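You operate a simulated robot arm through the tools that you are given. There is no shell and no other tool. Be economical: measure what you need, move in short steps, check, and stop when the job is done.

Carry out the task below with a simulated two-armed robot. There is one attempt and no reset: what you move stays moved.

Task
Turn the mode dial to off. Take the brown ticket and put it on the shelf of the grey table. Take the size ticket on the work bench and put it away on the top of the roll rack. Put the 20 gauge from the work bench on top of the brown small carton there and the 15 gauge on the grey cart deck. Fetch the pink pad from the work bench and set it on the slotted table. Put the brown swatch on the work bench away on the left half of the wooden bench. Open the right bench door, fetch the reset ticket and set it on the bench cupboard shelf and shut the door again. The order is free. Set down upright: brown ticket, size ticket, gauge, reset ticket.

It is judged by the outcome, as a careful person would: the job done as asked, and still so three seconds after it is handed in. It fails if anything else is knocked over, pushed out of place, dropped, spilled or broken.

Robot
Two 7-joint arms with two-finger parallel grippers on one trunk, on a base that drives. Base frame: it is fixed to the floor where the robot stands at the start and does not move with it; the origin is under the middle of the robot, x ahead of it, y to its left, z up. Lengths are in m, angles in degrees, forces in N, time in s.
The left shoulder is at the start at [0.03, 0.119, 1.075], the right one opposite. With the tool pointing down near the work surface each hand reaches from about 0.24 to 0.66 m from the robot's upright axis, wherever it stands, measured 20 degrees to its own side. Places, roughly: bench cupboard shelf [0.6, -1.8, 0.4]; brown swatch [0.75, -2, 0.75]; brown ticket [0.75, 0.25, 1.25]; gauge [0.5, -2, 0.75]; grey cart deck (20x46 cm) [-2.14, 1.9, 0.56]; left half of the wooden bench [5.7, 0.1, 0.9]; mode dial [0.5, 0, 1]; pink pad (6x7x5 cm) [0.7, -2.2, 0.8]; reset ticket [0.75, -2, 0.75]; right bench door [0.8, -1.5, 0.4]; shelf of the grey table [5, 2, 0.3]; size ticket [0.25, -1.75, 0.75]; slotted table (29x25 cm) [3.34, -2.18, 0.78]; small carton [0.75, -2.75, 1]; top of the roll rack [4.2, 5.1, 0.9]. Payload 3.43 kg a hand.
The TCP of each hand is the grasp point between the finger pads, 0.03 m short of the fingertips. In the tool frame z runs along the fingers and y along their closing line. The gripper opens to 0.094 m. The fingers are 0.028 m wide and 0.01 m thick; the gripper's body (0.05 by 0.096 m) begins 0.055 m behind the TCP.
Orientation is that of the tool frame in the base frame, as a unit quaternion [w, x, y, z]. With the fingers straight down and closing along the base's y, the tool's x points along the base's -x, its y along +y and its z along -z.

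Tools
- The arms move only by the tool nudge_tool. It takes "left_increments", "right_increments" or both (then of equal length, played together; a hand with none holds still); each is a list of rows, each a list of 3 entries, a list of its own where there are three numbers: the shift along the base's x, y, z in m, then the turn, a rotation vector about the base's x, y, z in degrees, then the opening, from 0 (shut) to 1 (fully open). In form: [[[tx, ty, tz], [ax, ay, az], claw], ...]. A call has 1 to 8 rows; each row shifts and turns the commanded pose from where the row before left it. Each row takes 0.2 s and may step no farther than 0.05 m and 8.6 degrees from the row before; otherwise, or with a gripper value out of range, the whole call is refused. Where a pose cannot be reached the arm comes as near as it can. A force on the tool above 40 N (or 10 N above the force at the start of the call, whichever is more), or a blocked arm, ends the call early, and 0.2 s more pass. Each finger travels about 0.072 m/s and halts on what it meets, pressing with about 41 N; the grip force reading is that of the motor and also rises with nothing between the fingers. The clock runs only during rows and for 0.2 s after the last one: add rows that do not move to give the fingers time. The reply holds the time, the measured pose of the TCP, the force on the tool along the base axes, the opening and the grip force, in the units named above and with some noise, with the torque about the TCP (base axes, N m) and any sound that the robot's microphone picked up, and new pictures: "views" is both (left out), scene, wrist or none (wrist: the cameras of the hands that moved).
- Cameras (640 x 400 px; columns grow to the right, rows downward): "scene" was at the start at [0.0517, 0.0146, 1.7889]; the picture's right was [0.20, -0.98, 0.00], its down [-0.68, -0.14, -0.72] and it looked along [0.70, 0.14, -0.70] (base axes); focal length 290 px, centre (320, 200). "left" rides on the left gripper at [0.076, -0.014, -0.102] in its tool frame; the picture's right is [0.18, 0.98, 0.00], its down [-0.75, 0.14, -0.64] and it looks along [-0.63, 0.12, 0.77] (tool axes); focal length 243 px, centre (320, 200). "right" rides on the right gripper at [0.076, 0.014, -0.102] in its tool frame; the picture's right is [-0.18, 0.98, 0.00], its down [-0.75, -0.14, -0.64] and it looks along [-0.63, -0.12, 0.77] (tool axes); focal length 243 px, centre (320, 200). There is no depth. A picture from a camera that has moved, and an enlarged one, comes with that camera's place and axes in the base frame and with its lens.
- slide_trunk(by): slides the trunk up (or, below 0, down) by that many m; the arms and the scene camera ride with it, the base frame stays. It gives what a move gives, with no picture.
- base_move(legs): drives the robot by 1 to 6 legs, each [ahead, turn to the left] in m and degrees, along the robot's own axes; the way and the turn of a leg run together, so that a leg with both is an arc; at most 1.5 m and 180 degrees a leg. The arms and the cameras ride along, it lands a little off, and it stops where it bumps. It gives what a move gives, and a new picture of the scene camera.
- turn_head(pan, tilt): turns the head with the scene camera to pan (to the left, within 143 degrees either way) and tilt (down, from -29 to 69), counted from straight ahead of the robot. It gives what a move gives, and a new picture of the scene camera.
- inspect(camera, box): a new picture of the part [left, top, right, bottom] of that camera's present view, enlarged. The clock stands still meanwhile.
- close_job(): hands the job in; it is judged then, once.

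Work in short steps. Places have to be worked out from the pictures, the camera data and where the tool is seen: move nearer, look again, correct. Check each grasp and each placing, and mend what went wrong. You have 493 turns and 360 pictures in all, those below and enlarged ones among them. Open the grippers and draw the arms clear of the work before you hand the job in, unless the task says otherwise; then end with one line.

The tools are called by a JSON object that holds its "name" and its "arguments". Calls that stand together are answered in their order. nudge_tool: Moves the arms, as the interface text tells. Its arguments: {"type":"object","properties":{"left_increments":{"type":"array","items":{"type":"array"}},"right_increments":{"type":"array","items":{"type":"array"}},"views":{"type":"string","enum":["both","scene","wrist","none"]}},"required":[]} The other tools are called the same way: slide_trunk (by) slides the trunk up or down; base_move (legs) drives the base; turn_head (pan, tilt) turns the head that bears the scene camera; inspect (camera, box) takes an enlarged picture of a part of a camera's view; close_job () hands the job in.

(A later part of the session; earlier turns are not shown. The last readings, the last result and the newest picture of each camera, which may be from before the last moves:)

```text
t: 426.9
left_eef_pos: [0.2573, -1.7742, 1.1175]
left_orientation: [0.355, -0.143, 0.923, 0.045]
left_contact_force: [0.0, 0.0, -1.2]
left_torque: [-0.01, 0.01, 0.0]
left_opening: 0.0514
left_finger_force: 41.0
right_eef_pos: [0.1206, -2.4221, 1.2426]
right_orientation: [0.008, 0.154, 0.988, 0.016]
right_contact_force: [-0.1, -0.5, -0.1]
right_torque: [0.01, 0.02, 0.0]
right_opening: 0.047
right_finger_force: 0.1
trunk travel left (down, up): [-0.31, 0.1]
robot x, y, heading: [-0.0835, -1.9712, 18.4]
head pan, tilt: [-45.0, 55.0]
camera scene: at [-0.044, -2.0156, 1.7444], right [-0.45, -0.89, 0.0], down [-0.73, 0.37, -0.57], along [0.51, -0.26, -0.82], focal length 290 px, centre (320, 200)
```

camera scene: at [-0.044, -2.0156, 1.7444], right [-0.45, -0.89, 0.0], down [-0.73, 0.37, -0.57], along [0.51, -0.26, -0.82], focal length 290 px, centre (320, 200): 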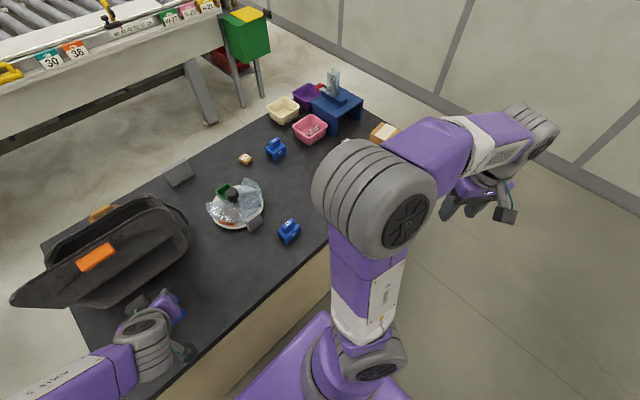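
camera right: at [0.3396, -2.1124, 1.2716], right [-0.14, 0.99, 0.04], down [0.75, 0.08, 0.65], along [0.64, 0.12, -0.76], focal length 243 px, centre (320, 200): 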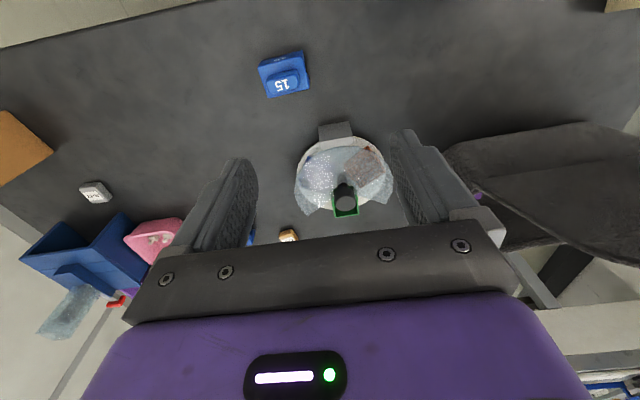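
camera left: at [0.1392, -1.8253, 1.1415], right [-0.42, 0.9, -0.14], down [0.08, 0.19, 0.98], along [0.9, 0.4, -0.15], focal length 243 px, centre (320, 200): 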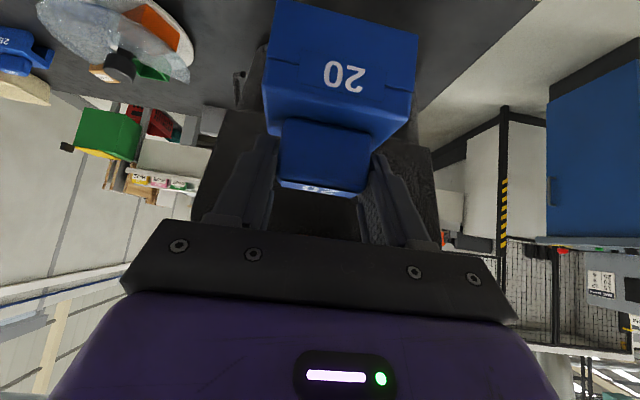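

I'll lower the hand at the side to let the elbow drop outward.

{"name": "nudge_tool", "arguments": {"right_increments": [[[-0.02, -0.02, -0.04], [0, 0, 4], 0.5], [[-0.02, -0.02, -0.04], [0, 0, 4], 0.5], [[-0.02, -0.01, -0.04], [0, 0, 4], 0.5], [[-0.02, -0.01, -0.04], [0, 0, 4], 0.5], [[-0.02, 0, -0.04], [0, 0, 4], 0.5], [[-0.02, 0, -0.04], [0, 0, 4], 0.5], [[-0.02, 0, -0.04], [0, 0, 4], 0.5], [[-0.02, 0, -0.04], [0, 0, 4], 0.5]], "views": "scene"}}

```text
t: 428.7
left_eef_pos: [0.2576, -1.7746, 1.1174]
left_orientation: [0.355, -0.143, 0.923, 0.046]
left_contact_force: [-0.5, -0.3, -1.6]
left_torque: [0.0, 0.05, -0.03]
left_opening: 0.0514
left_finger_force: 40.8
right_eef_pos: [-0.0458, -2.4233, 0.9388]
right_orientation: [0.002, -0.123, 0.992, 0.018]
right_contact_force: [0.5, 0.2, -0.3]
right_torque: [0.03, 0.0, 0.0]
right_opening: 0.047
right_finger_force: 0.1
right hand out of reach, approached as far as the arm can: row 2, 3, 4, 5
trunk travel left (down, up): [-0.31, 0.1]
robot x, y, heading: [-0.0814, -1.9734, 18.6]
head pan, tilt: [-45.0, 55.0]
camera scene: at [-0.0447, -2.0176, 1.7444], right [-0.45, -0.89, 0.0], down [-0.73, 0.37, -0.57], along [0.51, -0.26, -0.82], focal length 290 px, centre (320, 200)
```

scene: 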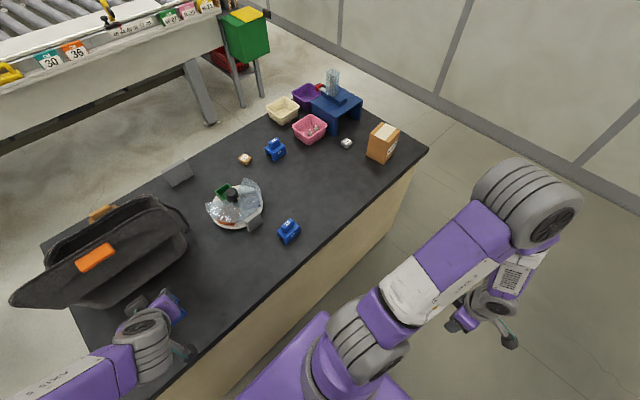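

The elbow is outboard again. Now forward to the 15 gauge from this side.

{"name": "nudge_tool", "arguments": {"right_increments": [[[0.02, 0.01, 0.04], [0, 0, 0], 0.9], [[0.03, 0.015, 0.03], [0, 0, 0], 0.9], [[0.035, 0.02, 0.02], [0, 0, 0], 0.9], [[0.04, 0.022, 0.01], [0, 0, 0], 0.9], [[0.04, 0.024, 0], [0, 0, 0], 0.9], [[0.04, 0.024, 0], [0, 0, 0], 0.9], [[0.04, 0.024, 0], [0, 0, 0], 0.9], [[0.04, 0.024, 0], [0, 0, 0], 0.9]], "views": "none"}}

{"name": "nudge_tool", "arguments": {"right_increments": [[[0.04, 0.024, 0], [0, 0, 0], 0.9], [[0.04, 0.024, 0], [0, 0, 0], 0.9], [[0.04, 0.024, 0], [0, 0, 2], 0.9], [[0.04, 0.024, 0], [0, 0, 2], 0.9], [[0.02, 0.012, 0], [0, 0, 0], 0.9]], "views": "both"}}

```text
t: 430.5
left_eef_pos: [0.2596, -1.7731, 1.116]
left_orientation: [0.354, -0.143, 0.923, 0.045]
left_contact_force: [-0.9, 0.5, -1.3]
left_torque: [-0.03, 0.03, 0.01]
left_opening: 0.0515
left_finger_force: 41.2
right_eef_pos: [0.2216, -2.261, 1.0451]
right_orientation: [0.004, -0.123, 0.992, 0.017]
right_contact_force: [0.9, 0.6, 0.8]
right_torque: [-0.05, -0.02, 0.0]
right_opening: 0.0849
right_finger_force: 0.1
right hand out of reach, approached as far as the arm can: row 3, 7, 8
trunk travel left (down, up): [-0.31, 0.1]
robot x, y, heading: [-0.0786, -1.9703, 18.7]
head pan, tilt: [-45.0, 55.0]
```

```text
t: 431.7
left_eef_pos: [0.2582, -1.7737, 1.1154]
left_orientation: [0.355, -0.143, 0.923, 0.045]
left_contact_force: [-0.4, 0.9, -0.9]
left_torque: [0.04, 0.0, -0.04]
left_opening: 0.0514
left_finger_force: 41.7
right_eef_pos: [0.3171, -2.189, 1.082]
right_orientation: [0.004, -0.141, 0.99, 0.018]
right_contact_force: [-0.5, -0.4, 0.1]
right_torque: [0.01, 0.01, 0.0]
right_opening: 0.0845
right_finger_force: 0.1
right hand out of reach, approached as far as the arm can: row 1, 2, 3, 4, 5
trunk travel left (down, up): [-0.31, 0.1]
robot x, y, heading: [-0.0817, -1.9729, 18.3]
head pan, tilt: [-45.0, 55.0]
camera scene: at [-0.0441, -2.0157, 1.7444], right [-0.45, -0.89, 0.0], down [-0.73, 0.37, -0.57], along [0.51, -0.26, -0.82], focal length 290 px, centre (320, 200)
camera right: at [0.2381, -2.2005, 1.1849], right [-0.1, 0.99, 0.03], down [0.76, 0.05, 0.65], along [0.64, 0.09, -0.76], focal length 243 px, centre (320, 200)
```

scene: 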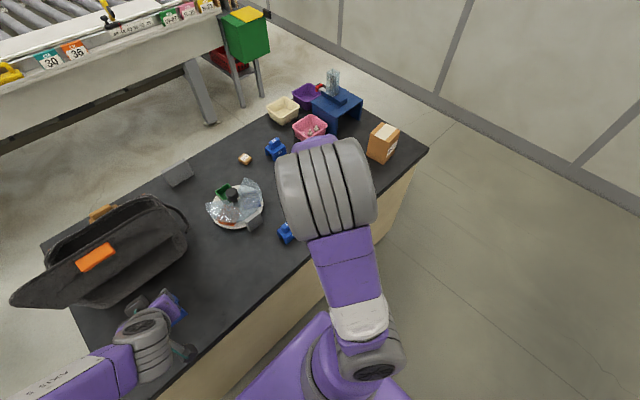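
right: 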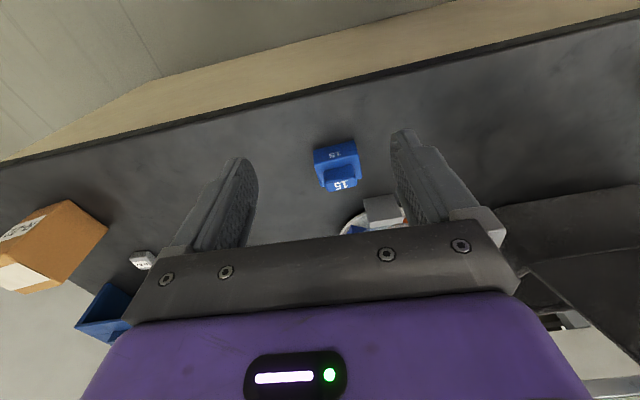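

The right wrist seems wound up; turning the hand by +180° (gripper is symmetric) may relieve it. I'll do that in place in free space above the bench.

{"name": "nudge_tool", "arguments": {"right_increments": [[[0, 0, 0.03], [0, 0, 8.4], 0.9], [[0, 0, 0.03], [0, 0, 8.4], 0.9], [[0, 0, 0.03], [0, 0, 8.4], 0.9], [[0, 0, 0.03], [0, 0, 8.4], 0.9], [[0, 0, 0], [0, 0, 8.4], 0.9], [[0, 0, 0], [0, 0, 8.4], 0.9], [[0, 0, 0], [0, 0, 8.4], 0.9], [[0, 0, 0], [0, 0, 8.4], 0.9]], "views": "none"}}

{"name": "nudge_tool", "arguments": {"right_increments": [[[0, 0, 0], [0, 0, 8.4], 0.9], [[0, 0, 0], [0, 0, 8.4], 0.9], [[0, 0, 0], [0, 0, 8.4], 0.9], [[0, 0, 0], [0, 0, 8.4], 0.9], [[0, 0, 0], [0, 0, 8.4], 0.9], [[0, 0, 0], [0, 0, 8.4], 0.9], [[0, 0, 0], [0, 0, 8.4], 0.9], [[0, 0, 0], [0, 0, 8.4], 0.9]], "views": "scene"}}

```text
t: 433.5
left_eef_pos: [0.2581, -1.7742, 1.1171]
left_orientation: [0.355, -0.142, 0.923, 0.045]
left_contact_force: [0.9, -0.4, -1.1]
left_torque: [-0.02, -0.02, 0.01]
left_opening: 0.0515
left_finger_force: 41.1
right_eef_pos: [0.3162, -2.1889, 1.2003]
right_orientation: [-0.007, -0.68, 0.733, 0.016]
right_contact_force: [0.7, -0.2, 0.5]
right_torque: [0.0, 0.01, -0.01]
right_opening: 0.0847
right_finger_force: 0.0
trunk travel left (down, up): [-0.31, 0.1]
robot x, y, heading: [-0.0835, -1.9718, 18.4]
head pan, tilt: [-45.0, 55.0]
```

```text
t: 435.3
left_eef_pos: [0.2578, -1.772, 1.1175]
left_orientation: [0.355, -0.143, 0.923, 0.045]
left_contact_force: [0.6, -0.3, -0.7]
left_torque: [0.02, 0.01, 0.01]
left_opening: 0.0514
left_finger_force: 40.9
right_eef_pos: [0.3151, -2.1881, 1.201]
right_orientation: [0.015, 0.972, -0.234, -0.01]
right_contact_force: [0.2, 0.1, -0.6]
right_torque: [-0.01, 0.04, -0.05]
right_opening: 0.0847
right_finger_force: 0.0
trunk travel left (down, up): [-0.31, 0.1]
robot x, y, heading: [-0.0825, -1.9723, 18.4]
head pan, tilt: [-45.0, 55.0]
camera scene: at [-0.0441, -2.0158, 1.7444], right [-0.45, -0.89, 0.0], down [-0.73, 0.37, -0.57], along [0.51, -0.26, -0.82], focal length 290 px, centre (320, 200)
```

scene: 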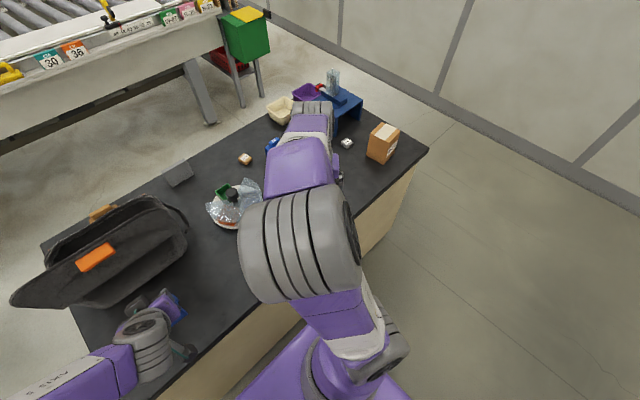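

It turned freely. Finishing the turn (+45°) while moving over the gauge.

{"name": "nudge_tool", "arguments": {"right_increments": [[[0.025, 0.01, 0], [0, 0, 8.4], 0.9], [[0.025, 0.01, 0], [0, 0, 8.4], 0.9], [[0.025, 0.01, 0], [0, 0, 8.4], 0.9], [[0.025, 0.01, -0.02], [0, 0, 8.4], 0.9], [[0.025, 0.01, -0.03], [0, 0, 8.4], 0.9], [[0.003, 0.001, -0.045], [0, 0, 3.4], 0.9], [[0, 0, -0.045], [0, 0, 0], 0.9]], "views": "both"}}

```text
t: 436.9
left_eef_pos: [0.2574, -1.7744, 1.1175]
left_orientation: [0.355, -0.144, 0.923, 0.046]
left_contact_force: [0.4, -0.4, -0.7]
left_torque: [0.02, 0.01, -0.03]
left_opening: 0.0513
left_finger_force: 40.8
right_eef_pos: [0.4178, -2.1164, 1.1828]
right_orientation: [0.018, 0.995, 0.101, -0.003]
right_contact_force: [-0.1, -0.2, -0.5]
right_torque: [0.0, -0.02, -0.02]
right_opening: 0.0846
right_finger_force: 0.0
right hand out of reach, approached as far as the arm can: row 4, 5, 6, 7
trunk travel left (down, up): [-0.31, 0.1]
robot x, y, heading: [-0.0817, -1.9744, 18.3]
head pan, tilt: [-45.0, 55.0]
camera scene: at [-0.0443, -2.0166, 1.7444], right [-0.45, -0.89, 0.0], down [-0.73, 0.37, -0.57], along [0.51, -0.26, -0.82], focal length 290 px, centre (320, 200)
camera right: at [0.4948, -2.1124, 1.2865], right [0.02, -1.0, 0.03], down [-0.76, 0.01, 0.64], along [-0.64, -0.04, -0.76], focal length 243 px, centre (320, 200)
```

scene: 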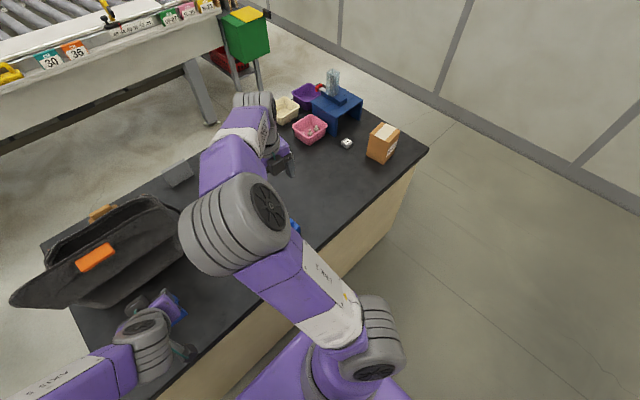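
right: 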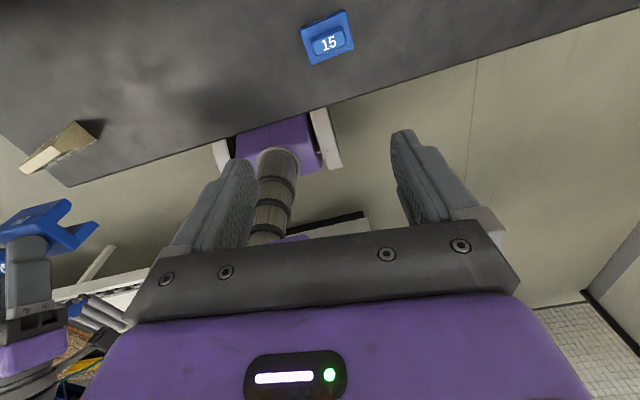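

The elbow limit remains, so I'll rely on the left hand mainly. Next: take the 20 gauge to the carton – back off slightly and shift south along the bench.

{"name": "base_move", "arguments": {"legs": [[-0.08, 0], [0, -88], [0.66, 0], [0, 88]]}}

{"name": "turn_head", "arguments": {"pan": 12, "tilt": 50}}

```text
t: 448.7
left_eef_pos: [0.4097, -2.4222, 1.1168]
left_orientation: [0.354, -0.141, 0.923, 0.044]
left_contact_force: [-0.9, -0.7, -1.4]
left_torque: [-0.04, 0.03, 0.0]
left_opening: 0.0514
left_finger_force: 41.1
right_eef_pos: [0.567, -2.7645, 1.1835]
right_orientation: [0.018, 0.995, 0.101, -0.004]
right_contact_force: [-0.7, 0.4, -0.5]
right_torque: [-0.01, -0.03, -0.03]
right_opening: 0.0847
right_finger_force: 0.1
trunk travel left (down, up): [-0.31, 0.1]
robot x, y, heading: [0.064, -2.6213, 18.4]
head pan, tilt: [-45.0, 55.0]
camera scene: at [0.1056, -2.6627, 1.7444], right [-0.45, -0.89, 0.0], down [-0.73, 0.37, -0.57], along [0.51, -0.26, -0.82], focal length 290 px, centre (320, 200)
```

scene: 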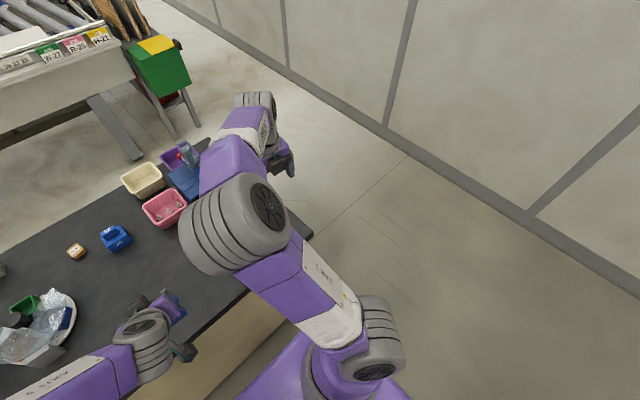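

```text
t: 450.0
left_eef_pos: [0.4079, -2.4229, 1.1167]
left_orientation: [0.355, -0.143, 0.923, 0.046]
left_contact_force: [0.3, 0.1, -0.8]
left_torque: [0.0, 0.01, -0.02]
left_opening: 0.0516
left_finger_force: 40.7
right_eef_pos: [0.5668, -2.7654, 1.1823]
right_orientation: [0.017, 0.995, 0.1, -0.004]
right_contact_force: [0.3, -1.0, -0.5]
right_torque: [-0.01, -0.02, -0.01]
right_opening: 0.0845
right_finger_force: 0.0
trunk travel left (down, up): [-0.31, 0.1]
robot x, y, heading: [0.0691, -2.6189, 18.2]
head pan, tilt: [12.0, 50.0]
camera scene: at [0.1078, -2.5918, 1.7509], right [0.5, -0.86, 0.0], down [-0.66, -0.39, -0.64], along [0.56, 0.32, -0.77], focal length 290 px, centre (320, 200)
```

scene: 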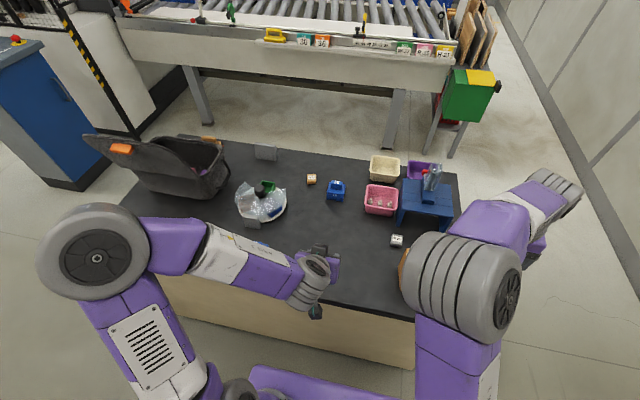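

Carton top is at ≈(0.628,-2.656), z≈0.942. I need to stand ~0.27 m further south for the left hand.

{"name": "base_move", "arguments": {"legs": [[0, -88], [0.27, 0], [0, 88]]}}

{"name": "inspect", "arguments": {"camera": "scene", "box": [200, 100, 520, 320]}}

```text
t: 459.4
left_eef_pos: [0.5, -2.6709, 1.1179]
left_orientation: [0.355, -0.146, 0.922, 0.046]
left_contact_force: [0.1, -0.8, -1.8]
left_torque: [-0.04, 0.01, -0.03]
left_opening: 0.0513
left_finger_force: 40.9
right_eef_pos: [0.6603, -3.0145, 1.1826]
right_orientation: [0.018, 0.994, 0.104, -0.004]
right_contact_force: [-0.4, 0.2, 0.3]
right_torque: [0.0, -0.02, 0.0]
right_opening: 0.0842
right_finger_force: 0.0
trunk travel left (down, up): [-0.31, 0.1]
robot x, y, heading: [0.1612, -2.8721, 18.8]
head pan, tilt: [12.0, 50.0]
camera scene: at [0.1998, -2.8441, 1.7509], right [0.51, -0.86, 0.0], down [-0.66, -0.39, -0.64], along [0.55, 0.33, -0.77], focal length 290 px, centre (320, 200)
```

scene: 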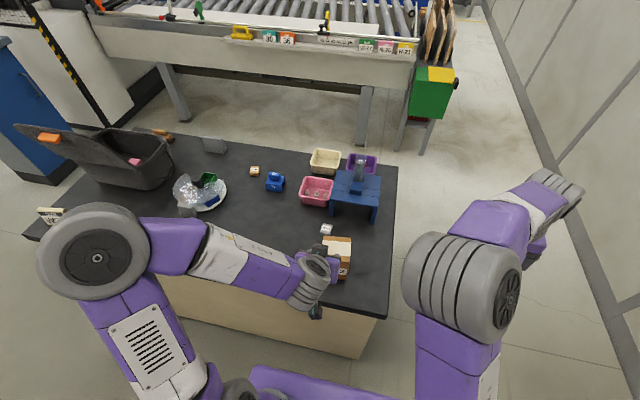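

```text
1.82 times, centred on (360, 210) of scene
camera zoom: at [0.1998, -2.8441, 1.7509], right [0.51, -0.86, 0.0], down [-0.66, -0.39, -0.64], along [0.55, 0.33, -0.77], focal length 528 px, centre (247, 182)
```

zoom: 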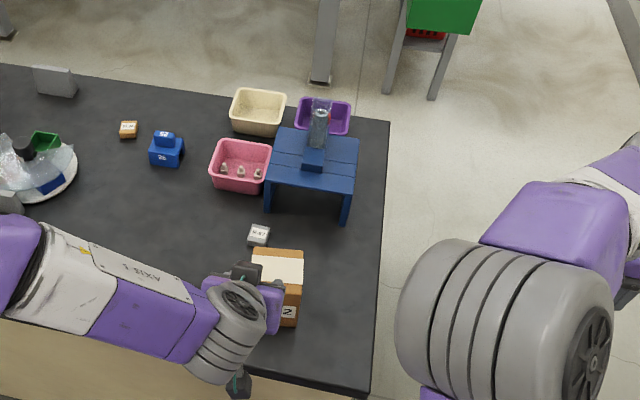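

Carton top centre ≈(0.625,-2.651). Moving the gauge over it and lowering slowly.

{"name": "nudge_tool", "arguments": {"left_increments": [[[0.04, 0.005, 0], [0, 0, 0], 0.1], [[0.04, 0.005, 0], [0, 0, 0], 0.1], [[0.037, 0.006, 0], [0, 0, 0], 0.1], [[0, 0, -0.03], [0, 0, 0], 0.1], [[0, 0, -0.03], [0, 0, 0], 0.1], [[0, 0, -0.015], [0, 0, 0], 0.1]], "views": "both"}}

```text
t: 460.8
left_eef_pos: [0.6165, -2.6548, 1.0406]
left_orientation: [0.354, -0.145, 0.923, 0.046]
left_contact_force: [-0.4, -0.5, -1.9]
left_torque: [0.01, -0.02, -0.03]
left_opening: 0.0516
left_finger_force: 40.8
right_eef_pos: [0.6607, -3.0144, 1.1831]
right_orientation: [0.017, 0.994, 0.104, -0.003]
right_contact_force: [1.1, 0.3, 0.0]
right_torque: [0.04, 0.0, -0.03]
right_opening: 0.0847
right_finger_force: 0.0
trunk travel left (down, up): [-0.31, 0.1]
robot x, y, heading: [0.1604, -2.8703, 18.6]
head pan, tilt: [12.0, 50.0]
camera scene: at [0.1999, -2.8443, 1.7509], right [0.51, -0.86, 0.0], down [-0.66, -0.39, -0.64], along [0.55, 0.33, -0.77], focal length 290 px, centre (320, 200)
camera left: at [0.5001, -2.706, 1.0654], right [-0.43, 0.89, -0.14], down [0.08, 0.19, 0.98], along [0.9, 0.41, -0.15], focal length 243 px, centre (320, 200)
```

scene: 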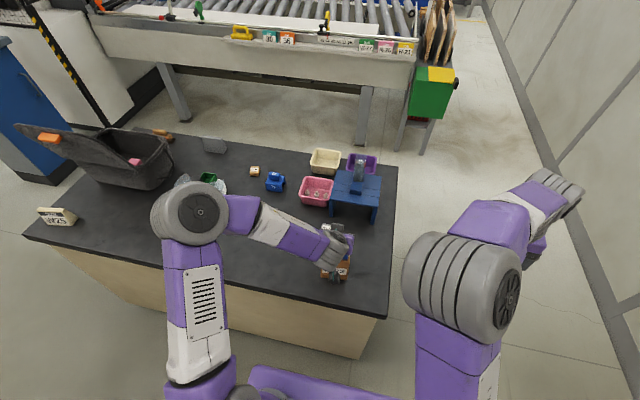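
left: 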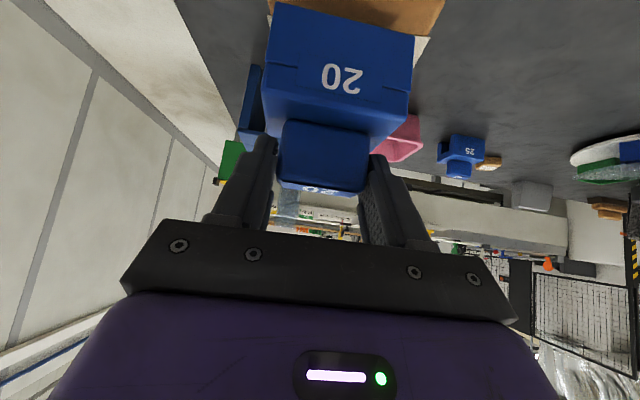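

Gauge is nearly centred on the carton (shift ~8 mm north). Lowering until contact.

{"name": "nudge_tool", "arguments": {"left_increments": [[[0.004, 0.009, -0.006], [0, 0, 0], 0.1], [[0, 0, -0.006], [0, 0, 0], 0.1], [[0, 0, -0.005], [0, 0, 0], 0.1], [[0, 0, -0.005], [0, 0, 0], 0.1], [[0, 0, -0.005], [0, 0, 0], 0.1], [[0, 0, -0.005], [0, 0, 0], 0.1], [[0, 0, -0.005], [0, 0, 0], 0.1]], "views": "none"}}

```text
t: 461.9
left_eef_pos: [0.6238, -2.6486, 1.0279]
left_orientation: [0.366, -0.144, 0.918, 0.048]
left_contact_force: [-6.1, -0.9, 16.5]
left_torque: [-0.09, 0.83, -0.03]
left_opening: 0.0517
left_finger_force: 41.3
right_eef_pos: [0.6597, -3.0139, 1.1849]
right_orientation: [0.017, 0.995, 0.103, -0.003]
right_contact_force: [0.7, -0.6, 0.3]
right_torque: [-0.02, 0.03, 0.0]
right_opening: 0.0846
right_finger_force: 0.1
trunk travel left (down, up): [-0.31, 0.1]
robot x, y, heading: [0.1604, -2.8739, 18.7]
head pan, tilt: [12.0, 50.0]
stopped in row 5 (left hand): the force on the tool passed its limit at 48 N (the readings are from after the stop); the commanded pose is now the measured one
```

Contact. I'll relax slightly, open, and check.

{"name": "nudge_tool", "arguments": {"left_increments": [[[0, 0, 0.001], [0, 0, 0], 0.5], [[0, 0, 0], [0, 0, 0], 0.7], [[0, 0, 0], [0, 0, 0], 0.85]], "views": "wrist"}}

```text
t: 462.6
left_eef_pos: [0.6233, -2.6484, 1.028]
left_orientation: [0.365, -0.143, 0.919, 0.048]
left_contact_force: [-1.0, -2.0, 17.3]
left_torque: [0.62, 0.05, 0.0]
left_opening: 0.0784
left_finger_force: 0.0
right_eef_pos: [0.6593, -3.0142, 1.1836]
right_orientation: [0.017, 0.994, 0.103, -0.003]
right_contact_force: [-0.2, 0.0, -0.3]
right_torque: [0.0, 0.01, -0.02]
right_opening: 0.0847
right_finger_force: 0.0
trunk travel left (down, up): [-0.31, 0.1]
robot x, y, heading: [0.1624, -2.8732, 18.6]
head pan, tilt: [12.0, 50.0]
camera left: at [0.5061, -2.6984, 1.05], right [-0.42, 0.9, -0.14], down [0.06, 0.18, 0.98], along [0.9, 0.41, -0.13], focal length 243 px, centre (320, 200)
```

left: 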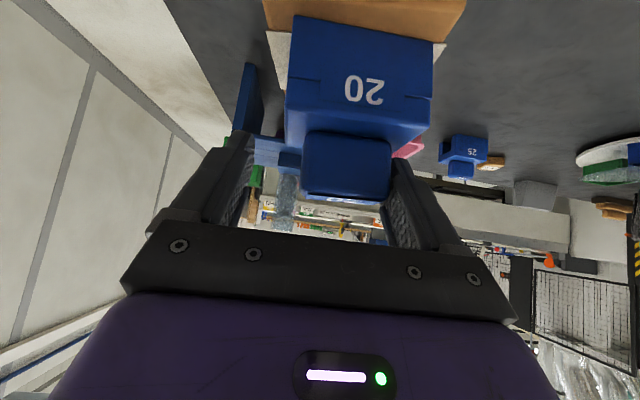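

One fingertip rests on the gauge's base; I'll rise straight and withdraw back.

{"name": "nudge_tool", "arguments": {"left_increments": [[[0, 0, 0.01], [0, 0, 0], 0.85], [[-0.01, -0.003, 0.03], [0, 0, 0], 0.9], [[-0.03, -0.01, 0.035], [0, 0, 0], 0.9], [[-0.035, -0.012, 0.03], [0, 0, 0], 0.9], [[-0.035, -0.012, 0.03], [0, 0, 0], 0.9], [[-0.04, -0.013, 0.02], [0, 0, 0], 0.9]], "views": "none"}}

{"name": "inspect", "arguments": {"camera": "scene", "box": [280, 190, 420, 310]}}

```text
t: 464.1
left_eef_pos: [0.4705, -2.6979, 1.1831]
left_orientation: [0.363, -0.144, 0.92, 0.047]
left_contact_force: [0.2, 0.6, 0.0]
left_torque: [0.0, 0.0, 0.01]
left_opening: 0.0845
left_finger_force: 0.0
right_eef_pos: [0.6576, -3.0156, 1.1851]
right_orientation: [0.017, 0.994, 0.105, -0.002]
right_contact_force: [0.2, 0.0, -0.6]
right_torque: [-0.02, -0.03, 0.02]
right_opening: 0.0848
right_finger_force: 0.0
trunk travel left (down, up): [-0.31, 0.1]
robot x, y, heading: [0.1628, -2.8731, 18.9]
head pan, tilt: [12.0, 50.0]
```

```text
3.33 times, centred on (350, 250) of scene
camera zoom: at [0.1971, -2.8453, 1.751], right [0.51, -0.86, 0.0], down [-0.66, -0.39, -0.64], along [0.55, 0.33, -0.76], focal length 967 px, centre (220, 33)
```

zoom: 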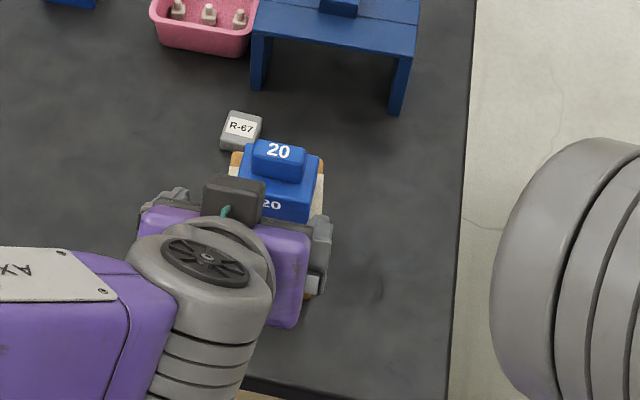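

The 20 gauge sits squarely on the carton. Now north 0.53 m for the 15 gauge with the left hand.

{"name": "base_move", "arguments": {"legs": [[0, 88], [0.53, 0], [0, -88], [0.06, 0]]}}

{"name": "inspect", "arguments": {"camera": "left", "box": [0, 0, 640, 400]}}

```text
t: 475.2
left_eef_pos: [0.3772, -2.1731, 1.1821]
left_orientation: [0.362, -0.148, 0.919, 0.049]
left_contact_force: [0.8, 0.3, -0.3]
left_torque: [0.03, 0.0, -0.02]
left_opening: 0.0846
left_finger_force: 0.0
right_eef_pos: [0.5662, -2.4884, 1.1819]
right_orientation: [0.018, 0.994, 0.107, -0.003]
right_contact_force: [-0.8, 0.4, -1.0]
right_torque: [0.0, 0.0, 0.0]
right_opening: 0.0847
right_finger_force: 0.0
trunk travel left (down, up): [-0.31, 0.1]
robot x, y, heading: [0.0647, -2.3506, 19.0]
head pan, tilt: [12.0, 50.0]
camera scene: at [0.1053, -2.322, 1.7509], right [0.52, -0.86, 0.0], down [-0.66, -0.4, -0.64], along [0.55, 0.33, -0.77], focal length 290 px, centre (320, 200)
```

scene: 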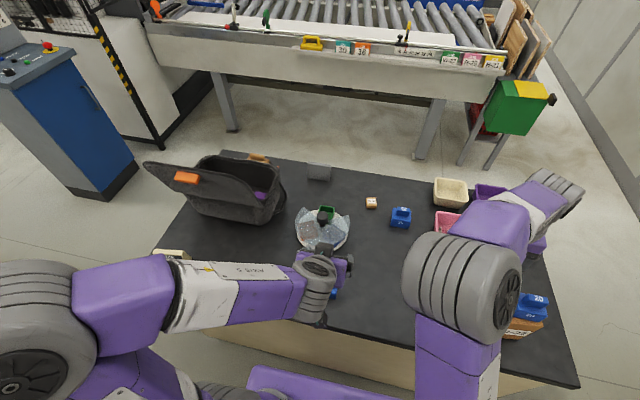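

```text
1.00 times, centred on (320, 200) of left (not enlarged: the box is as wide or as high as the picture)
camera zoom: at [0.2605, -2.2245, 1.2041], right [-0.43, 0.89, -0.14], down [0.06, 0.19, 0.98], along [0.9, 0.41, -0.14], focal length 243 px, centre (320, 200)
```

zoom: 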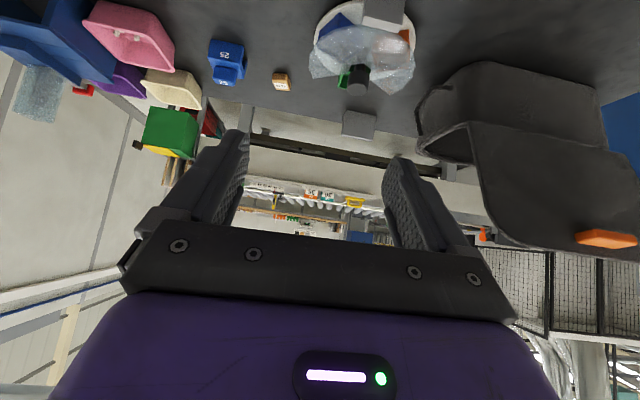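

I'll lower toward the 15 gauge and look.

{"name": "nudge_tool", "arguments": {"left_increments": [[[0, 0.003, -0.045], [0, 0, 0], 0.95], [[0, 0.003, -0.045], [0, 0, 0], 0.95], [[0.005, 0.003, -0.045], [0, 0, 0], 0.95], [[0.005, 0.003, -0.045], [0, 0, 0], 0.95]], "views": "wrist"}}

```text
t: 476.2
left_eef_pos: [0.4205, -2.1671, 1.0127]
left_orientation: [0.363, -0.148, 0.919, 0.047]
left_contact_force: [0.6, 0.4, 0.6]
left_torque: [0.02, 0.02, 0.0]
left_opening: 0.0893
left_finger_force: 0.0
left hand out of reach, approached as far as the arm can: row 1, 2, 3
right_eef_pos: [0.5666, -2.4887, 1.1835]
right_orientation: [0.018, 0.994, 0.107, -0.004]
right_contact_force: [-0.2, 0.2, -1.3]
right_torque: [-0.03, 0.0, 0.0]
right_opening: 0.0847
right_finger_force: 0.1
trunk travel left (down, up): [-0.31, 0.1]
robot x, y, heading: [0.0647, -2.3506, 19.0]
head pan, tilt: [12.0, 50.0]
camera left: at [0.3036, -2.2178, 1.0346], right [-0.43, 0.89, -0.14], down [0.06, 0.19, 0.98], along [0.9, 0.41, -0.14], focal length 243 px, centre (320, 200)
```

left: 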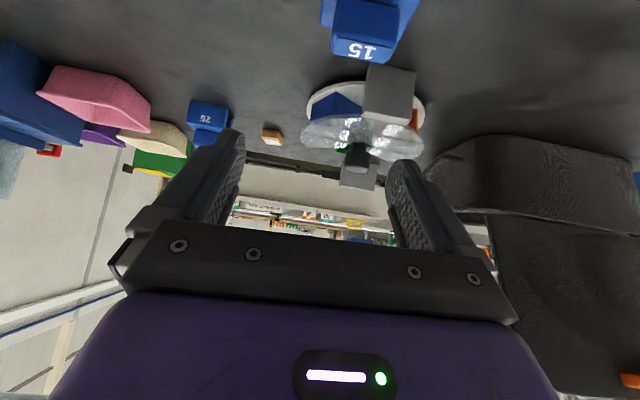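

Knob at ≈(0.441,-2.142). Moving in.

{"name": "nudge_tool", "arguments": {"left_increments": [[[0, 0.012, -0.03], [0, 0, 0], 0.95], [[0, 0.011, -0.035], [0, 0, 0], 0.95], [[0.006, 0.001, -0.03], [0, 0, 0], 0.95], [[0.006, 0.0, -0.015], [0, 0, 0], 0.95]], "views": "wrist"}}

```text
t: 477.2
left_eef_pos: [0.4309, -2.1427, 0.9027]
left_orientation: [0.362, -0.148, 0.919, 0.049]
left_contact_force: [0.1, 0.0, 0.1]
left_torque: [0.01, -0.03, -0.03]
left_opening: 0.0891
left_finger_force: 0.0
right_eef_pos: [0.566, -2.4889, 1.1839]
right_orientation: [0.018, 0.994, 0.107, -0.004]
right_contact_force: [0.7, -0.2, -0.1]
right_torque: [-0.05, -0.01, 0.0]
right_opening: 0.0844
right_finger_force: 0.0
trunk travel left (down, up): [-0.31, 0.1]
robot x, y, heading: [0.0654, -2.3525, 19.1]
head pan, tilt: [12.0, 50.0]
camera left: at [0.3145, -2.1939, 0.9247], right [-0.43, 0.89, -0.14], down [0.06, 0.19, 0.98], along [0.9, 0.41, -0.13], focal length 243 px, centre (320, 200)
```

left: 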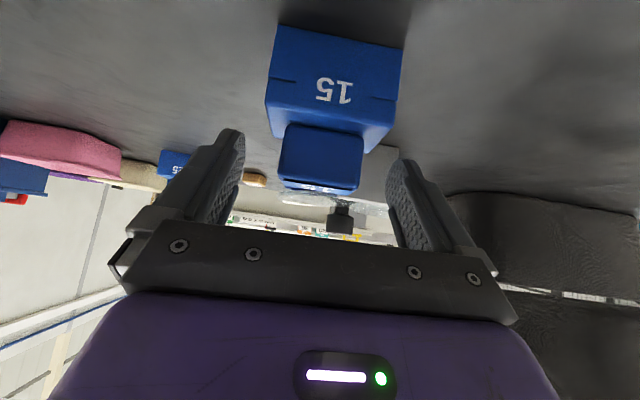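

Same geometry as with the 20. Moving a hair closer, closing and lifting.

{"name": "nudge_tool", "arguments": {"left_increments": [[[0.006, 0.002, -0.003], [0, 0, 0], 0.9], [[0, 0, 0], [0, 0, 0], 0.5], [[0, 0, 0], [0, 0, 0], 0.1], [[0, 0, 0], [0, 0, 0], 0.1], [[0, 0, 0.02], [0, 0, 0], 0.1], [[-0.01, -0.003, 0.04], [0, 0, 0], 0.1], [[-0.02, -0.006, 0.04], [0, 0, 0], 0.1], [[-0.02, -0.006, 0.04], [0, 0, 0], 0.1]], "views": "wrist"}}

```text
t: 479.0
left_eef_pos: [0.4157, -2.1591, 1.0387]
left_orientation: [0.36, -0.148, 0.92, 0.048]
left_contact_force: [-1.6, -0.4, -1.0]
left_torque: [0.01, -0.02, 0.02]
left_opening: 0.0478
left_finger_force: 40.6
left hand out of reach, approached as far as the arm can: row 7, 8
right_eef_pos: [0.5651, -2.4885, 1.1831]
right_orientation: [0.017, 0.994, 0.107, -0.003]
right_contact_force: [0.7, 0.3, 0.3]
right_torque: [0.02, -0.02, -0.01]
right_opening: 0.0847
right_finger_force: 0.1
trunk travel left (down, up): [-0.31, 0.1]
robot x, y, heading: [0.0642, -2.3487, 19.0]
head pan, tilt: [12.0, 50.0]
camera left: at [0.2979, -2.2105, 1.0617], right [-0.43, 0.89, -0.14], down [0.06, 0.19, 0.98], along [0.9, 0.41, -0.14], focal length 243 px, centre (320, 200)
```

left: 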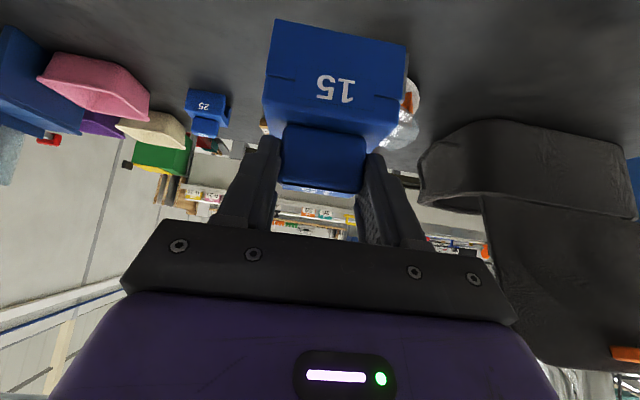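

15 gauge held. Driving north past the console toward the grey cart.

{"name": "base_move", "arguments": {"legs": [[-0.05, 0], [0, 89], [1.03, 0], [0, -22], [1.2, 0], [0, 28]]}}

```text
t: 496.8
left_eef_pos: [-0.4234, 0.1437, 1.0392]
left_orientation: [-0.209, 0.776, -0.515, -0.298]
left_contact_force: [0.7, -0.3, -1.8]
left_torque: [-0.01, -0.01, 0.01]
left_opening: 0.0476
left_finger_force: 41.1
right_eef_pos: [-0.1065, 0.3202, 1.1826]
right_orientation: [0.015, 0.596, 0.803, 0.011]
right_contact_force: [0.4, -0.3, 0.4]
right_torque: [0.02, 0.0, 0.02]
right_opening: 0.0846
right_finger_force: 0.1
trunk travel left (down, up): [-0.31, 0.1]
robot x, y, heading: [-0.2051, -0.1916, 113.5]
head pan, tilt: [12.0, 50.0]
camera scene: at [-0.2361, -0.1574, 1.7509], right [0.81, 0.58, 0.0], down [0.45, -0.62, -0.64], along [-0.37, 0.52, -0.77], focal length 290 px, centre (320, 200)
```

scene: 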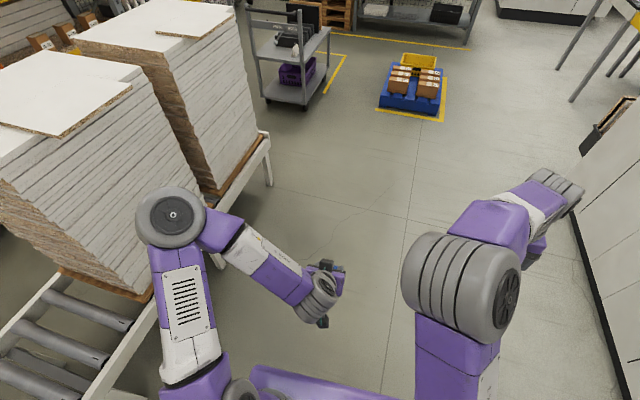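

Cart's near corner is ≈(-1.98,2.0). Driving closer and facing it.

{"name": "base_move", "arguments": {"legs": [[1.2, 0], [0.75, 0], [0, 60]]}}

{"name": "turn_head", "arguments": {"pan": 0, "tilt": 38}}

```text
t: 509.2
left_eef_pos: [-1.3851, 1.5568, 1.0379]
left_orientation: [-0.03, 0.93, -0.054, -0.362]
left_contact_force: [0.1, -0.9, -1.0]
left_torque: [0.0, -0.02, 0.04]
left_opening: 0.0478
left_finger_force: 41.4
right_eef_pos: [-1.384, 1.919, 1.1839]
right_orientation: [0.007, 0.11, 0.994, 0.017]
right_contact_force: [-0.1, -0.8, 0.0]
right_torque: [0.0, -0.02, 0.04]
right_opening: 0.0846
right_finger_force: 0.1
trunk travel left (down, up): [-0.31, 0.1]
robot x, y, heading: [-0.9846, 1.5846, 174.1]
head pan, tilt: [12.0, 50.0]
camera scene: at [-1.0323, 1.5697, 1.7509], right [-0.11, 0.99, 0.0], down [0.76, 0.08, -0.64], along [-0.64, -0.07, -0.77], focal length 290 px, centre (320, 200)
```

scene: 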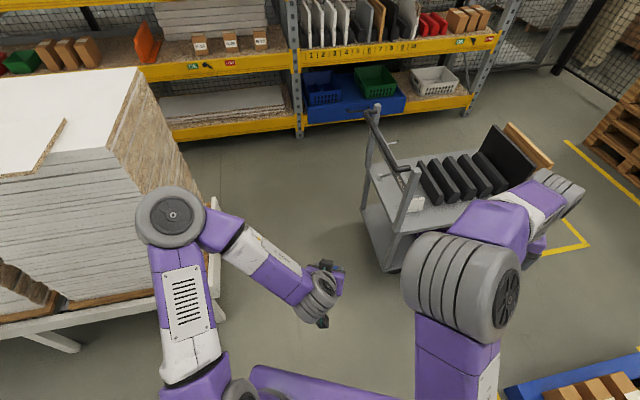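

```text
t: 509.9
left_eef_pos: [-1.3851, 1.5569, 1.0385]
left_orientation: [-0.03, 0.929, -0.054, -0.364]
left_contact_force: [1.4, 0.0, -1.2]
left_torque: [-0.05, 0.0, 0.0]
left_opening: 0.0477
left_finger_force: 40.6
right_eef_pos: [-1.3826, 1.9192, 1.1825]
right_orientation: [0.008, 0.11, 0.994, 0.016]
right_contact_force: [0.5, 0.2, 0.1]
right_torque: [-0.02, 0.01, 0.03]
right_opening: 0.0845
right_finger_force: 0.0
trunk travel left (down, up): [-0.31, 0.1]
robot x, y, heading: [-0.9865, 1.5804, 173.7]
head pan, tilt: [0.0, 38.0]
camera scene: at [-1.0415, 1.5871, 1.768], right [0.1, 0.99, 0.0], down [0.61, -0.06, -0.79], along [-0.78, 0.08, -0.62], focal length 290 px, centre (320, 200)
```

scene: 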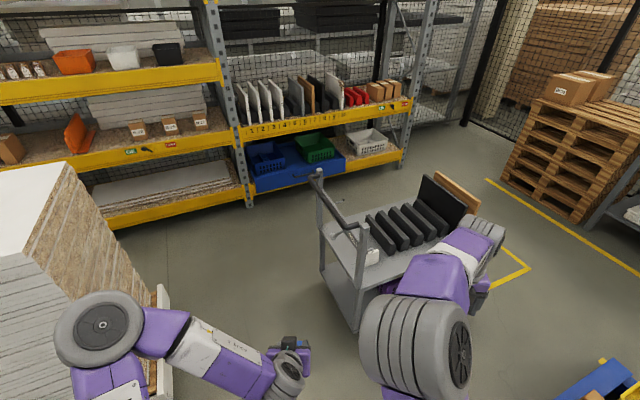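

I'll zoom on the cart's free deck strip.

{"name": "inspect", "arguments": {"camera": "scene", "box": [290, 150, 490, 340]}}

```text
2.11 times, centred on (390, 245) of scene
camera zoom: at [-1.0415, 1.5871, 1.768], right [0.1, 0.99, 0.0], down [0.61, -0.06, -0.79], along [-0.78, 0.08, -0.62], focal length 611 px, centre (173, 105)
```

zoom: 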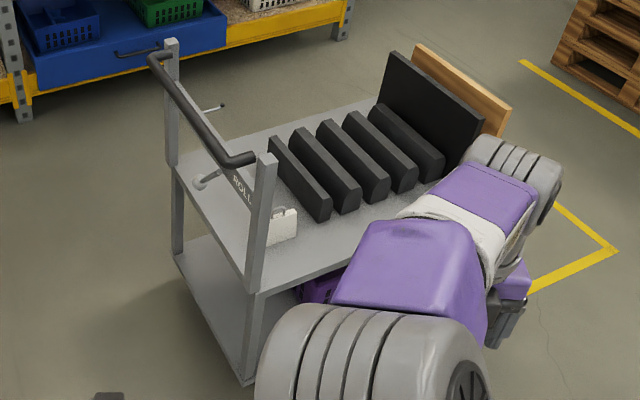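

Free strip centre ≈(-2.12,1.9), z≈0.56, with a small white block at its east end near the dividers. I'll line up along the divider direction from the east.

{"name": "base_move", "arguments": {"legs": [[0, -53], [0.72, 0], [0, 76]]}}

{"name": "slide_trunk", "arguments": {"by": -0.2}}

{"name": "turn_head", "arguments": {"pan": 15, "tilt": 48}}

```text
t: 517.0
left_eef_pos: [-1.6498, 2.4834, 1.0384]
left_orientation: [-0.176, 0.826, -0.431, -0.318]
left_contact_force: [-0.9, 0.4, -0.8]
left_torque: [0.02, -0.04, 0.0]
left_opening: 0.0475
left_finger_force: 41.2
right_eef_pos: [-1.3752, 2.7212, 1.1828]
right_orientation: [0.014, 0.51, 0.86, 0.013]
right_contact_force: [-0.6, -1.0, 1.3]
right_torque: [0.02, -0.04, -0.05]
right_opening: 0.0844
right_finger_force: 0.1
trunk travel left (down, up): [-0.31, 0.1]
robot x, y, heading: [-1.368, 2.2024, 125.4]
head pan, tilt: [0.0, 38.0]
stopped in leg 3: the robot was blocked; the commanded pose is now the measured one
camera scene: at [-1.3972, 2.2456, 1.7681], right [0.81, 0.58, 0.0], down [0.36, -0.5, -0.79], along [-0.46, 0.64, -0.62], focal length 290 px, centre (320, 200)
```

scene: 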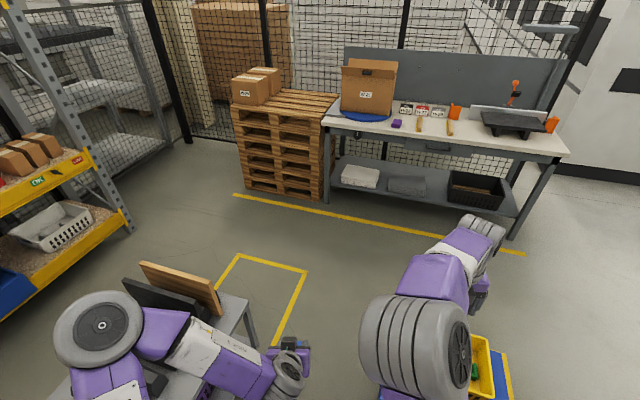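

```text
t: 519.1
left_eef_pos: [-1.6498, 2.4844, 0.8386]
left_orientation: [-0.176, 0.826, -0.431, -0.318]
left_contact_force: [-0.5, -0.9, -1.1]
left_torque: [-0.01, 0.0, -0.02]
left_opening: 0.0473
left_finger_force: 41.3
right_eef_pos: [-1.3749, 2.7212, 0.9832]
right_orientation: [0.013, 0.51, 0.86, 0.012]
right_contact_force: [-0.9, -0.1, 0.0]
right_torque: [0.03, -0.01, -0.01]
right_opening: 0.0843
right_finger_force: 0.0
trunk travel left (down, up): [-0.11, 0.3]
robot x, y, heading: [-1.3628, 2.204, 125.4]
head pan, tilt: [0.0, 38.0]
```

```text
t: 519.9
left_eef_pos: [-1.6477, 2.4837, 0.838]
left_orientation: [-0.177, 0.826, -0.431, -0.319]
left_contact_force: [0.1, -0.3, -1.4]
left_torque: [-0.02, 0.03, 0.01]
left_opening: 0.0476
left_finger_force: 41.0
right_eef_pos: [-1.3747, 2.7216, 0.9839]
right_orientation: [0.013, 0.51, 0.86, 0.012]
right_contact_force: [-0.6, -0.2, -0.4]
right_torque: [0.03, -0.01, 0.0]
right_opening: 0.0847
right_finger_force: 0.1
trunk travel left (down, up): [-0.11, 0.3]
robot x, y, heading: [-1.3643, 2.2043, 125.7]
head pan, tilt: [15.0, 48.0]
camera scene: at [-1.4071, 2.2261, 1.5537], right [0.64, 0.77, 0.0], down [0.57, -0.47, -0.67], along [-0.52, 0.43, -0.74], focal length 290 px, centre (320, 200)
```

scene: 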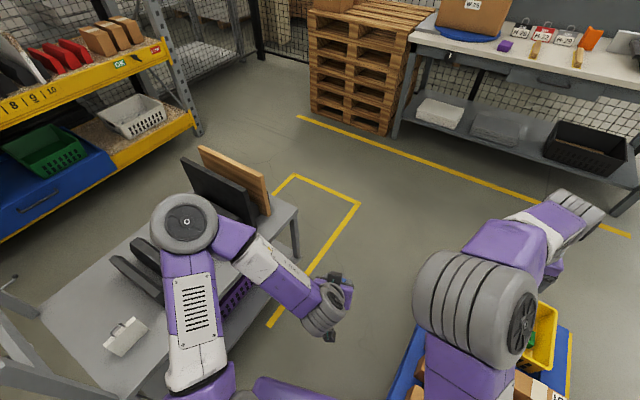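

The blue pallet's corner is right beside the base. I'll back away and come in further south, facing west.

{"name": "base_move", "arguments": {"legs": [[-0.3, 0], [0, 36.5], [0.35, 0], [0, 30]]}}

{"name": "turn_head", "arguments": {"pan": 0, "tilt": 50}}

```text
t: 527.0
left_eef_pos: [-1.8947, 1.919, 0.8385]
left_orientation: [0.028, 0.927, 0.092, -0.363]
left_contact_force: [-4.6, 7.4, -1.8]
left_torque: [-0.36, -0.21, 0.02]
left_opening: 0.0473
left_finger_force: 40.8
right_eef_pos: [-2.0044, 2.2644, 0.9836]
right_orientation: [0.004, -0.047, 0.999, 0.016]
right_contact_force: [0.3, -0.6, 0.2]
right_torque: [0.01, -0.04, 0.01]
right_opening: 0.0846
right_finger_force: 0.0
trunk travel left (down, up): [-0.11, 0.3]
robot x, y, heading: [-1.5257, 2.0664, -167.8]
head pan, tilt: [15.0, 48.0]
camera scene: at [-1.5637, 2.0362, 1.5537], right [-0.46, 0.89, 0.0], down [0.66, 0.34, -0.67], along [-0.59, -0.31, -0.74], focal length 290 px, centre (320, 200)
```

scene: 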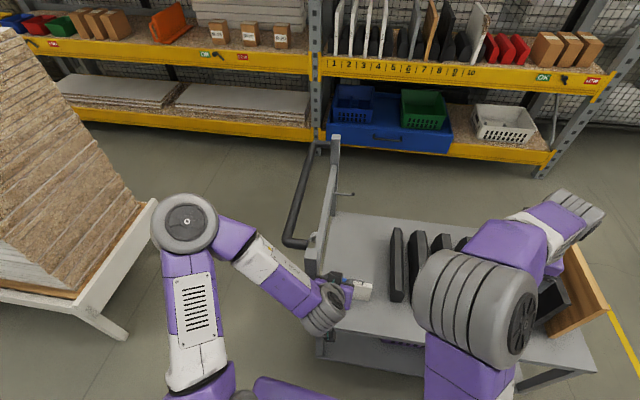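

```text
t: 527.8
left_eef_pos: [-1.8949, 1.9199, 0.8401]
left_orientation: [0.026, 0.927, 0.093, -0.364]
left_contact_force: [-1.1, 1.7, -1.4]
left_torque: [-0.13, -0.12, 0.0]
left_opening: 0.0474
left_finger_force: 40.7
right_eef_pos: [-2.0048, 2.2638, 0.9845]
right_orientation: [0.005, -0.047, 0.999, 0.016]
right_contact_force: [-0.3, 1.3, -0.1]
right_torque: [-0.01, 0.03, -0.05]
right_opening: 0.0842
right_finger_force: 0.2
trunk travel left (down, up): [-0.11, 0.3]
robot x, y, heading: [-1.523, 2.0692, -168.0]
head pan, tilt: [0.0, 50.0]
camera scene: at [-1.5684, 2.0553, 1.5509], right [-0.21, 0.98, 0.0], down [0.75, 0.16, -0.64], along [-0.63, -0.14, -0.77], focal length 290 px, centre (320, 200)
```

scene: 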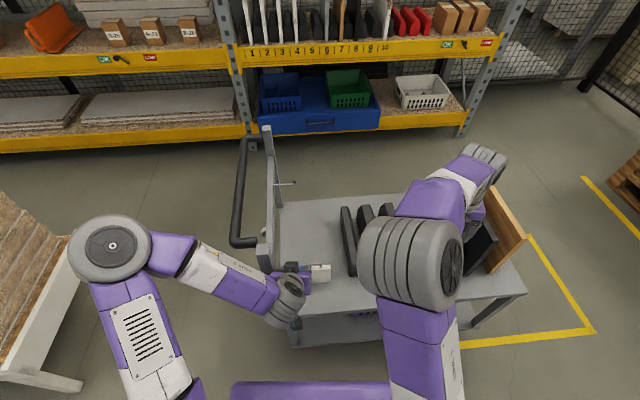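

The left hand brushed the cart's near post. Raising it straight up clear of the handle frame, then checking.

{"name": "nudge_tool", "arguments": {"left_increments": [[[0.0, 0.008, 0.03], [0, 0, 0], 0.1], [[0, 0.01, 0.045], [0, 0, 0], 0.1], [[0, 0.01, 0.045], [0, 0, 0], 0.1], [[0, 0.01, 0.045], [0, 0, 0], 0.1], [[0, 0.01, 0.045], [0, 0, 0], 0.1], [[0, 0, 0.04], [0, 0, 0], 0.1]], "views": "scene"}}

{"name": "inspect", "arguments": {"camera": "scene", "box": [210, 110, 410, 350]}}

```text
t: 529.2
left_eef_pos: [-1.8948, 1.9674, 1.0903]
left_orientation: [0.026, 0.927, 0.092, -0.363]
left_contact_force: [0.1, 0.6, -1.2]
left_torque: [-0.02, -0.02, -0.01]
left_opening: 0.0476
left_finger_force: 40.8
right_eef_pos: [-2.0045, 2.263, 0.9837]
right_orientation: [0.004, -0.048, 0.999, 0.017]
right_contact_force: [0.0, 0.2, -0.4]
right_torque: [-0.01, 0.0, 0.0]
right_opening: 0.0845
right_finger_force: 0.0
trunk travel left (down, up): [-0.11, 0.3]
robot x, y, heading: [-1.5204, 2.0659, -167.7]
head pan, tilt: [0.0, 50.0]
camera scene: at [-1.5677, 2.055, 1.551], right [-0.21, 0.98, 0.0], down [0.75, 0.16, -0.64], along [-0.63, -0.14, -0.77], focal length 290 px, centre (320, 200)
```

scene: 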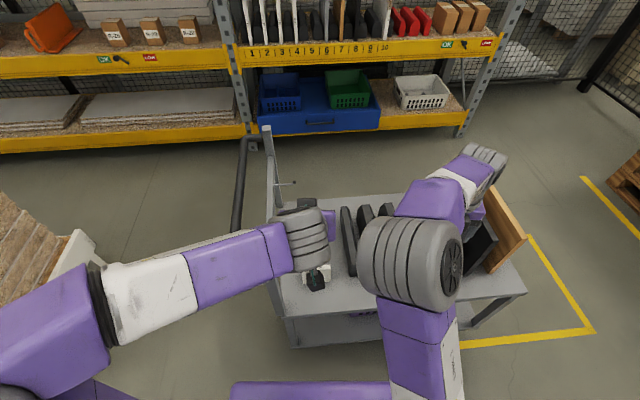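

```text
1.67 times, centred on (310, 230) of scene
camera zoom: at [-1.5677, 2.055, 1.551], right [-0.21, 0.98, 0.0], down [0.75, 0.16, -0.64], along [-0.63, -0.14, -0.77], focal length 484 px, centre (337, 150)
```

zoom: 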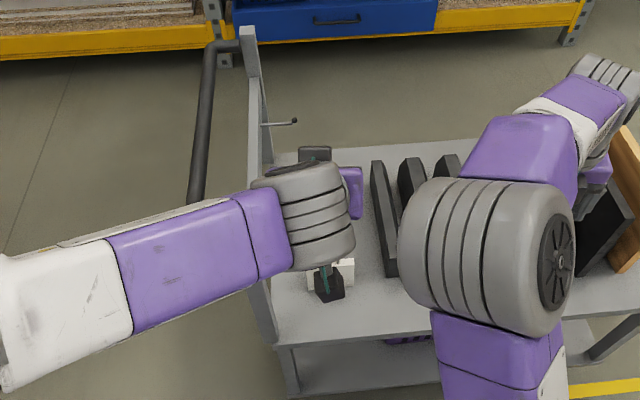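

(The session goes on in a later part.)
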